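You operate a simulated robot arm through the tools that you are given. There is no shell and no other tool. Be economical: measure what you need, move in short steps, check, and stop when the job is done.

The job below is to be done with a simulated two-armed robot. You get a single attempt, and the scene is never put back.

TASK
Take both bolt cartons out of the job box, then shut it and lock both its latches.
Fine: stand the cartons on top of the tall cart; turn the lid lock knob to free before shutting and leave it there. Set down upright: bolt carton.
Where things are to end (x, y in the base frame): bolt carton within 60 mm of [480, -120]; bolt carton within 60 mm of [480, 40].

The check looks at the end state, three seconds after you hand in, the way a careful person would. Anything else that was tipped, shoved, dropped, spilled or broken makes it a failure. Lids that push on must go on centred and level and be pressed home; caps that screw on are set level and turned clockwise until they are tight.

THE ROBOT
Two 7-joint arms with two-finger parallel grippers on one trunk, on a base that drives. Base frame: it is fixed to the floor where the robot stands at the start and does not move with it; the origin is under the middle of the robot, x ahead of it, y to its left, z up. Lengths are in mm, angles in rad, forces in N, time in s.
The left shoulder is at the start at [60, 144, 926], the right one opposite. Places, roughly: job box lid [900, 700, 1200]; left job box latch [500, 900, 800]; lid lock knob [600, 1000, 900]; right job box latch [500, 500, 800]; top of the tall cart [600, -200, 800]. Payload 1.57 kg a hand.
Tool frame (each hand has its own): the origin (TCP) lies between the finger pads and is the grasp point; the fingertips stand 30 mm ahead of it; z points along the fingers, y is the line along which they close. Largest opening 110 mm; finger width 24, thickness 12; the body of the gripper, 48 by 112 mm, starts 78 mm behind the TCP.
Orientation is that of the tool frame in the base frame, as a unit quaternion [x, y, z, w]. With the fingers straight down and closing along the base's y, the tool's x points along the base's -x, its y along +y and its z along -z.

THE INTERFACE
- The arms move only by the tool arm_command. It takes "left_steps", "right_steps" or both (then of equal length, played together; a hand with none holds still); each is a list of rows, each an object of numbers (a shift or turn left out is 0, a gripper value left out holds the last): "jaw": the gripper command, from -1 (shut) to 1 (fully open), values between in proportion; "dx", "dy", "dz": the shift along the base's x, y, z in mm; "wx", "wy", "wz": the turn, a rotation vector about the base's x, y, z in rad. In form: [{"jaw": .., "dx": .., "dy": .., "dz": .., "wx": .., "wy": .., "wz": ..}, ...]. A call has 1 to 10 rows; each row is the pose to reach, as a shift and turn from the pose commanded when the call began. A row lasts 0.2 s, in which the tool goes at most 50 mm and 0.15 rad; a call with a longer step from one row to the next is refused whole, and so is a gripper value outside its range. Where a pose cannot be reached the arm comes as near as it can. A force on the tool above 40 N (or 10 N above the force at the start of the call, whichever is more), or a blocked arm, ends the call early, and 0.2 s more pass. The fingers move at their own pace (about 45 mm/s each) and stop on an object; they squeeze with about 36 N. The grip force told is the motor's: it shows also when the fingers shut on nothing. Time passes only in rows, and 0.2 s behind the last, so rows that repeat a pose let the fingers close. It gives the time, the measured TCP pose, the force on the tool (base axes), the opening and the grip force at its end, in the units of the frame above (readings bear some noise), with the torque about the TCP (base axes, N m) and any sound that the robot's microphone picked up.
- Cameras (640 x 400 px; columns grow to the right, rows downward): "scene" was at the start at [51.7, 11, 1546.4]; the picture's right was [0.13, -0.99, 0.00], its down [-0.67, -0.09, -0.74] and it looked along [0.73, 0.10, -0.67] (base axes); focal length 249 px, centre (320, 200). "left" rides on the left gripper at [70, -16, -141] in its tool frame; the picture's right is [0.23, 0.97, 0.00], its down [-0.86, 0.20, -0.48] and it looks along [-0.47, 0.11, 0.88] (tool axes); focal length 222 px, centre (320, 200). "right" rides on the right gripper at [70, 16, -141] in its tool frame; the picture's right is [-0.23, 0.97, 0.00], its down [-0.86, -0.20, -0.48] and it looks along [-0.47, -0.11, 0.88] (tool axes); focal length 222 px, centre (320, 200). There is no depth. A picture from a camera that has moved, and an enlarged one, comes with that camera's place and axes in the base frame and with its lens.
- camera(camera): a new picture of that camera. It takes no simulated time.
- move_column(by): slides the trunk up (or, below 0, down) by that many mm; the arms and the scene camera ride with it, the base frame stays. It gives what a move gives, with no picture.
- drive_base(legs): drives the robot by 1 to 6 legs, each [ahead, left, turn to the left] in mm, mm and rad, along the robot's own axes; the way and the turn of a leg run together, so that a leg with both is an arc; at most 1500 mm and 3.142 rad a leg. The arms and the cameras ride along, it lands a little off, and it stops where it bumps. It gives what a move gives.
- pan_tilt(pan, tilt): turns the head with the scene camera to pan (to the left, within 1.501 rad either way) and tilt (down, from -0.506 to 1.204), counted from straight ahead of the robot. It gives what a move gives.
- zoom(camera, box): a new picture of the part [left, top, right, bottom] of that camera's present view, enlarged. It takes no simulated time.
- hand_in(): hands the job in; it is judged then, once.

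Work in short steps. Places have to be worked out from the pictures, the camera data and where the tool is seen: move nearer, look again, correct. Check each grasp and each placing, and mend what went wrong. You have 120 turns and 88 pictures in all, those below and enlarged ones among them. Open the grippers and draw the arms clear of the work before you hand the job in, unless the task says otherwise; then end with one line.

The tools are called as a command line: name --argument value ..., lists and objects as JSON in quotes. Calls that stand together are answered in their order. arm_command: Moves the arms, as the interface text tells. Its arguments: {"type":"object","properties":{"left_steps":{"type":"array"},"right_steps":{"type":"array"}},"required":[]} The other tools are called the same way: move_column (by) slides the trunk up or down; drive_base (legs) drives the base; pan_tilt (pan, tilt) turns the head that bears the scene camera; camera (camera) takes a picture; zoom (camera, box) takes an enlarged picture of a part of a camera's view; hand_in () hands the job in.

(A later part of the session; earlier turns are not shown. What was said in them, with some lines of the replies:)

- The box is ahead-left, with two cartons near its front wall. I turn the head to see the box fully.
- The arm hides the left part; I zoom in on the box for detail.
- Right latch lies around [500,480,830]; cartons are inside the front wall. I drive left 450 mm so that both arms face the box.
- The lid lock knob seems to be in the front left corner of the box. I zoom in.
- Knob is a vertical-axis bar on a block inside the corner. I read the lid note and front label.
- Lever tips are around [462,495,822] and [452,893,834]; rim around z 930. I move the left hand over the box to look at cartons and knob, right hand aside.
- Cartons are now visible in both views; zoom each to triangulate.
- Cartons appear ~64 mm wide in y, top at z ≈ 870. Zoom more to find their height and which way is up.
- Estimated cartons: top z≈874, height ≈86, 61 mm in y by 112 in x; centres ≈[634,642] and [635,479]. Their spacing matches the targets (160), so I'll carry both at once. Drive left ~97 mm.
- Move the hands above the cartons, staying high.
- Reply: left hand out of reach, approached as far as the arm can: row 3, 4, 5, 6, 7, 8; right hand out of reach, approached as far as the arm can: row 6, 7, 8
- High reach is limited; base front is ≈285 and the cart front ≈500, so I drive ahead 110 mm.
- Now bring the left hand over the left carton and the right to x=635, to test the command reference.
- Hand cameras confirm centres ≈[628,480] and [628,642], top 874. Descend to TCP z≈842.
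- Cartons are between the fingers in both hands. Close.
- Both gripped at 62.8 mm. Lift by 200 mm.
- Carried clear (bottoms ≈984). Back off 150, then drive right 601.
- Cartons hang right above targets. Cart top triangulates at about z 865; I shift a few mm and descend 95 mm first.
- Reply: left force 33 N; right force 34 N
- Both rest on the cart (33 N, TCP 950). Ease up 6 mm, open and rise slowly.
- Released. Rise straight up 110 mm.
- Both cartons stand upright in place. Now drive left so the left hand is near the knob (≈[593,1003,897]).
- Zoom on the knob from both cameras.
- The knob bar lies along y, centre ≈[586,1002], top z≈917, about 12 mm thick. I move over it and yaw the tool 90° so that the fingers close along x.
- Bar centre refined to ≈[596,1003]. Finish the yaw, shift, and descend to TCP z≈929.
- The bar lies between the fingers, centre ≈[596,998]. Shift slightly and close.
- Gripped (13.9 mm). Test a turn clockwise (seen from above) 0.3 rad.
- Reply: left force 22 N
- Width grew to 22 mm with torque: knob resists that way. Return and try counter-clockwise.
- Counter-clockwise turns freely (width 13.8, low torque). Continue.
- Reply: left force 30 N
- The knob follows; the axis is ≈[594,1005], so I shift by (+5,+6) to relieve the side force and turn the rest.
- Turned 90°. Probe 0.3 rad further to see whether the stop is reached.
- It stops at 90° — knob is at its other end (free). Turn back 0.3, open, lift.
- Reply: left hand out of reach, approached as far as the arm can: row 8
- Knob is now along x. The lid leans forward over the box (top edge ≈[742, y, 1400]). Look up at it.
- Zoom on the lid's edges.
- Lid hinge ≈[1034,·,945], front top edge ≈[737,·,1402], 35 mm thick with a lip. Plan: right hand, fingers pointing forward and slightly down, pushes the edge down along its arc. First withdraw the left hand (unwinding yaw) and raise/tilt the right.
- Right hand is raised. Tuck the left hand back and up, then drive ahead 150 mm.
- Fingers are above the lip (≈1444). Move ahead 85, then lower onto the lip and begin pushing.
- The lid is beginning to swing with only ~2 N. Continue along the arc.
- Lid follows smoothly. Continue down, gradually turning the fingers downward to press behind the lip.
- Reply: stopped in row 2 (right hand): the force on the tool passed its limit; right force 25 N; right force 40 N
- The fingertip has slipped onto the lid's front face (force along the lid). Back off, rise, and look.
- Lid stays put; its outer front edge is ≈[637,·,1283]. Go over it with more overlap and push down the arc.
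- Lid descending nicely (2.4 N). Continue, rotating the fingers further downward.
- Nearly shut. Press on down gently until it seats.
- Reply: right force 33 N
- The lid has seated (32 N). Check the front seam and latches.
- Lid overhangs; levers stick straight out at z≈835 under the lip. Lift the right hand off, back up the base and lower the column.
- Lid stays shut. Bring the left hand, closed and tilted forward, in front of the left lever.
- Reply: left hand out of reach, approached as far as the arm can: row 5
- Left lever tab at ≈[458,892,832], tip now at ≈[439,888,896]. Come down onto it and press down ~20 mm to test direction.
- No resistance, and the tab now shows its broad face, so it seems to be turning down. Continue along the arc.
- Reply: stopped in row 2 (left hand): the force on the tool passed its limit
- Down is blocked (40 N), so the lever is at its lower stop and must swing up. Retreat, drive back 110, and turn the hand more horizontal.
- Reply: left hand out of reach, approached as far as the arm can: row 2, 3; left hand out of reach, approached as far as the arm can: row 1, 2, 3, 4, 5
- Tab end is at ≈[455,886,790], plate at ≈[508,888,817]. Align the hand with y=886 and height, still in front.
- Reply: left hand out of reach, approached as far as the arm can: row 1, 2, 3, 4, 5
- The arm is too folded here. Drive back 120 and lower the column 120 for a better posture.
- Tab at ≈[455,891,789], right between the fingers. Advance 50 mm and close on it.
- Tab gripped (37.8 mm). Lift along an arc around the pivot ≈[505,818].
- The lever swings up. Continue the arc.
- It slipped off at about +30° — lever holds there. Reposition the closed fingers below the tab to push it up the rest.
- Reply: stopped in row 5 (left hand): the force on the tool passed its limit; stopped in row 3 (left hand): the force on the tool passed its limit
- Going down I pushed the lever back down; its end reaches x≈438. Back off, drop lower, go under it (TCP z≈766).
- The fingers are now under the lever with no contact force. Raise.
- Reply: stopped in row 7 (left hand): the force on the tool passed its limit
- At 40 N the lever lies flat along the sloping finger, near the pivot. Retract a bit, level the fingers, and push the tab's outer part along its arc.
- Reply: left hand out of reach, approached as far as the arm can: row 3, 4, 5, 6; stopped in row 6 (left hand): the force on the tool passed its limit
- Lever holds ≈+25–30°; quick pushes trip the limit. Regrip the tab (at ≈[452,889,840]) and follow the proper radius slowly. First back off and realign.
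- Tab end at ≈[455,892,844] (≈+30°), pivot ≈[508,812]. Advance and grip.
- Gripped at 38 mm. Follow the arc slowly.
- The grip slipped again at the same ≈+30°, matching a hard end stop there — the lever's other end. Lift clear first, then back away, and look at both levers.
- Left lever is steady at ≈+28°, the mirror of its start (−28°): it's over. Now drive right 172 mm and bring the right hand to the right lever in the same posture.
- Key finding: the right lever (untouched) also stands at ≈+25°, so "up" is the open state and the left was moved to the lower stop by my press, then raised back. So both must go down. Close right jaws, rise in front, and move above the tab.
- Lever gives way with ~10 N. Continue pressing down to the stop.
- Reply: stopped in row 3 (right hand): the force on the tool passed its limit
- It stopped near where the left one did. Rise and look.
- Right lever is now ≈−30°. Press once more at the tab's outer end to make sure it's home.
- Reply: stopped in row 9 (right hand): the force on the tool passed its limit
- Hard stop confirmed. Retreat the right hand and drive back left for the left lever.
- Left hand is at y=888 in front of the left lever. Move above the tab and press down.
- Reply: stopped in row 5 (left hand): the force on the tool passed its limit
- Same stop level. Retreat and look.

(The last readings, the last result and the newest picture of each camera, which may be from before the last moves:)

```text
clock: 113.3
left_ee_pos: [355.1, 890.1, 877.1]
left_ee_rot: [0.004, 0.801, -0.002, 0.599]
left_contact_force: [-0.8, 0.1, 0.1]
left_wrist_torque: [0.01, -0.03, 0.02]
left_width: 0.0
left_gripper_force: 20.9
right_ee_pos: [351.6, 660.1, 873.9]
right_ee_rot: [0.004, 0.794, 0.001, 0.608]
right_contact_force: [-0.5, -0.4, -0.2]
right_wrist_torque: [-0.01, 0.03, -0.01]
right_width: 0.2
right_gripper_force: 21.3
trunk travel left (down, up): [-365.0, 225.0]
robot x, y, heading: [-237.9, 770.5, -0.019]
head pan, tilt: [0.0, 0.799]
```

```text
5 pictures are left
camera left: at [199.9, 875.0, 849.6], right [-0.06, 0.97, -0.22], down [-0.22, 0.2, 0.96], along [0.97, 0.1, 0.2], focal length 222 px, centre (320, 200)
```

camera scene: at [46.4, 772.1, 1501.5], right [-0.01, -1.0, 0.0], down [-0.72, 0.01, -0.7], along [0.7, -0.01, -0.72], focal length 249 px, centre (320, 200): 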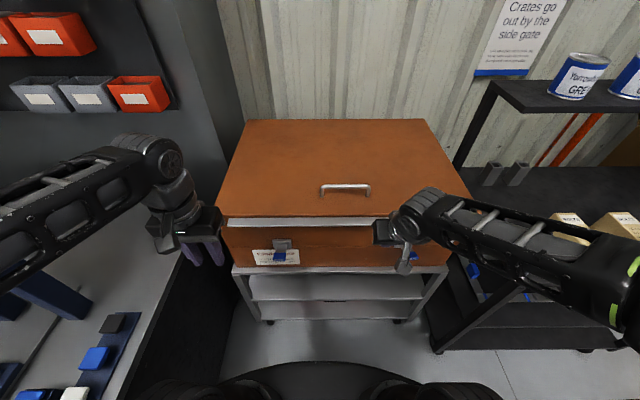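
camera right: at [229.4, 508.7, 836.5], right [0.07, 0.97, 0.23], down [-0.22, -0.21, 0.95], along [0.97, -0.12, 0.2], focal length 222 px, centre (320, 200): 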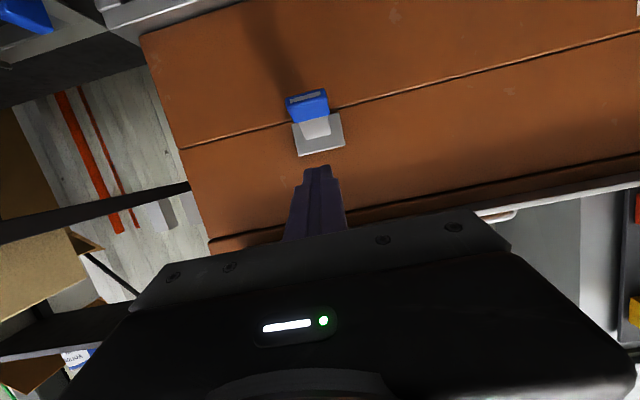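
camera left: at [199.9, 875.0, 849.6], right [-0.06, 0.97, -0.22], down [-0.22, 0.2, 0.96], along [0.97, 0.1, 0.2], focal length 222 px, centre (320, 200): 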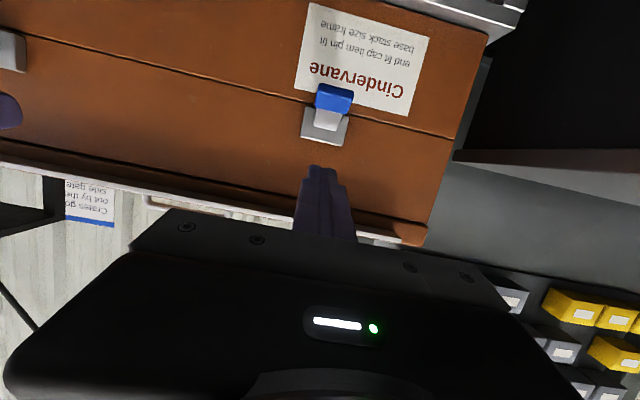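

Left lever is down too. Back the robot off, open the grippers and take an overall look.

drive_base --legs '[[-200, 0, 0]]'

arm_command --left_steps '[{"jaw": 1, "dz": 10}, {"dz": 20}, {"dz": 30}, {"dz": 40}]' --right_steps '[{"jaw": 1, "dz": 10}, {"dz": 20}, {"dz": 30}, {"dz": 40}]'

pan_tilt --pan -0.3 --tilt 0.5

camera --camera "scene"

```text
clock: 114.9
left_ee_pos: [156.4, 894.4, 878.8]
left_ee_rot: [0.003, 0.8, -0.001, 0.599]
left_contact_force: [-1.7, 0.3, 0.8]
left_wrist_torque: [0.0, 0.02, 0.0]
left_width: 0.0
left_gripper_force: 21.8
right_ee_pos: [153.7, 663.6, 874.9]
right_ee_rot: [0.005, 0.794, -0.001, 0.608]
right_contact_force: [0.0, 0.4, 0.7]
right_wrist_torque: [0.0, -0.01, 0.01]
right_width: 0.0
right_gripper_force: 20.7
trunk travel left (down, up): [-365.0, 225.0]
robot x, y, heading: [-437.8, 776.4, -0.012]
head pan, tilt: [0.0, 0.799]
```

```text
clock: 115.9
left_ee_pos: [156.3, 893.9, 917.3]
left_ee_rot: [0.003, 0.8, -0.001, 0.599]
left_contact_force: [0.3, -0.6, 0.1]
left_wrist_torque: [0.01, -0.03, 0.04]
left_width: 86.1
left_gripper_force: 0.0
right_ee_pos: [154.4, 662.5, 913.4]
right_ee_rot: [0.006, 0.794, -0.001, 0.609]
right_contact_force: [0.0, -0.3, 0.4]
right_wrist_torque: [0.01, -0.02, 0.02]
right_width: 85.9
right_gripper_force: 0.1
trunk travel left (down, up): [-365.0, 225.0]
robot x, y, heading: [-434.9, 777.8, -0.013]
head pan, tilt: [0.0, 0.799]
```

```text
clock: 116.7
left_ee_pos: [158.0, 893.7, 917.7]
left_ee_rot: [0.003, 0.801, -0.001, 0.598]
left_contact_force: [-0.8, 0.7, 0.3]
left_wrist_torque: [0.0, 0.01, 0.01]
left_width: 110.0
left_gripper_force: 0.0
right_ee_pos: [154.5, 662.7, 914.8]
right_ee_rot: [0.005, 0.794, 0.0, 0.608]
right_contact_force: [0.2, 0.1, -0.5]
right_wrist_torque: [-0.04, -0.01, 0.02]
right_width: 110.0
right_gripper_force: 0.1
trunk travel left (down, up): [-365.0, 225.0]
robot x, y, heading: [-438.7, 779.1, -0.014]
head pan, tilt: [-0.3, 0.499]
```

```text
4 pictures are left
camera scene: at [-381.0, 748.7, 1407.3], right [-0.31, -0.95, 0.0], down [-0.46, 0.15, -0.88], along [0.84, -0.27, -0.48], focal length 249 px, centre (320, 200)
```

scene: 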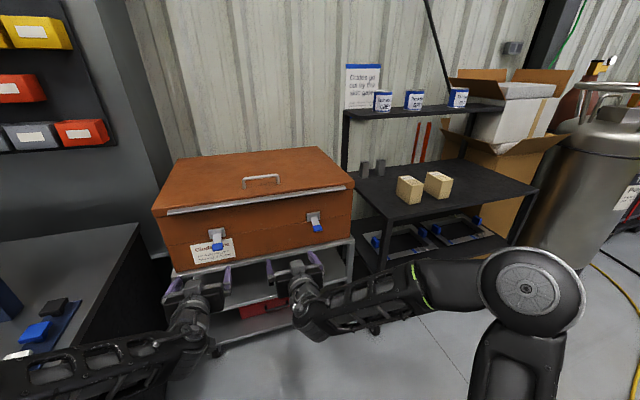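

Cartons stand on the cart, box shut. Zoom in on the front for a last check of lid and levers.

zoom --camera "scene" --box '[148, 140, 372, 280]'

zoom --camera "scene" --box '[340, 80, 532, 200]'

```text
2.86 times, centred on (260, 210) of scene
camera zoom: at [-381.0, 748.7, 1407.3], right [-0.31, -0.95, 0.0], down [-0.46, 0.15, -0.88], along [0.84, -0.27, -0.48], focal length 711 px, centre (491, 171)
```

zoom: 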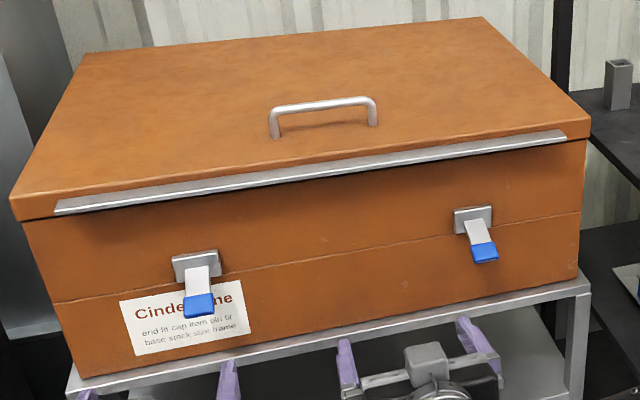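

```text
3.33 times, centred on (436, 140) of scene
camera zoom: at [-381.0, 748.7, 1407.3], right [-0.31, -0.95, 0.0], down [-0.46, 0.15, -0.88], along [0.84, -0.27, -0.48], focal length 829 px, centre (-67, 400)
```

zoom: 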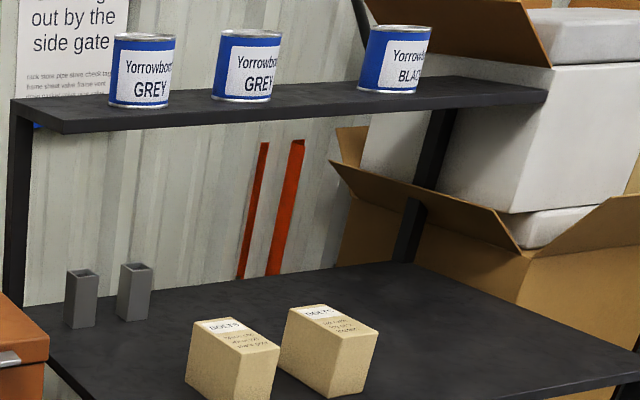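

Lid is flush and centred, both levers are down at their stops, and the cartons stand upright in place. The arms are clear and the grippers open. I hand in.

hand_in

```text
The job is handed in.
```

Both bolt cartons are upright on the tall cart at about [480, 40] and [480, −120]. The lid lock knob is turned 90° to its other end stop, which I took as free because the knob has no marking. The box is shut, and both latch levers are down at their lower stops. I took down as locked because both started up, with no click to confirm it.
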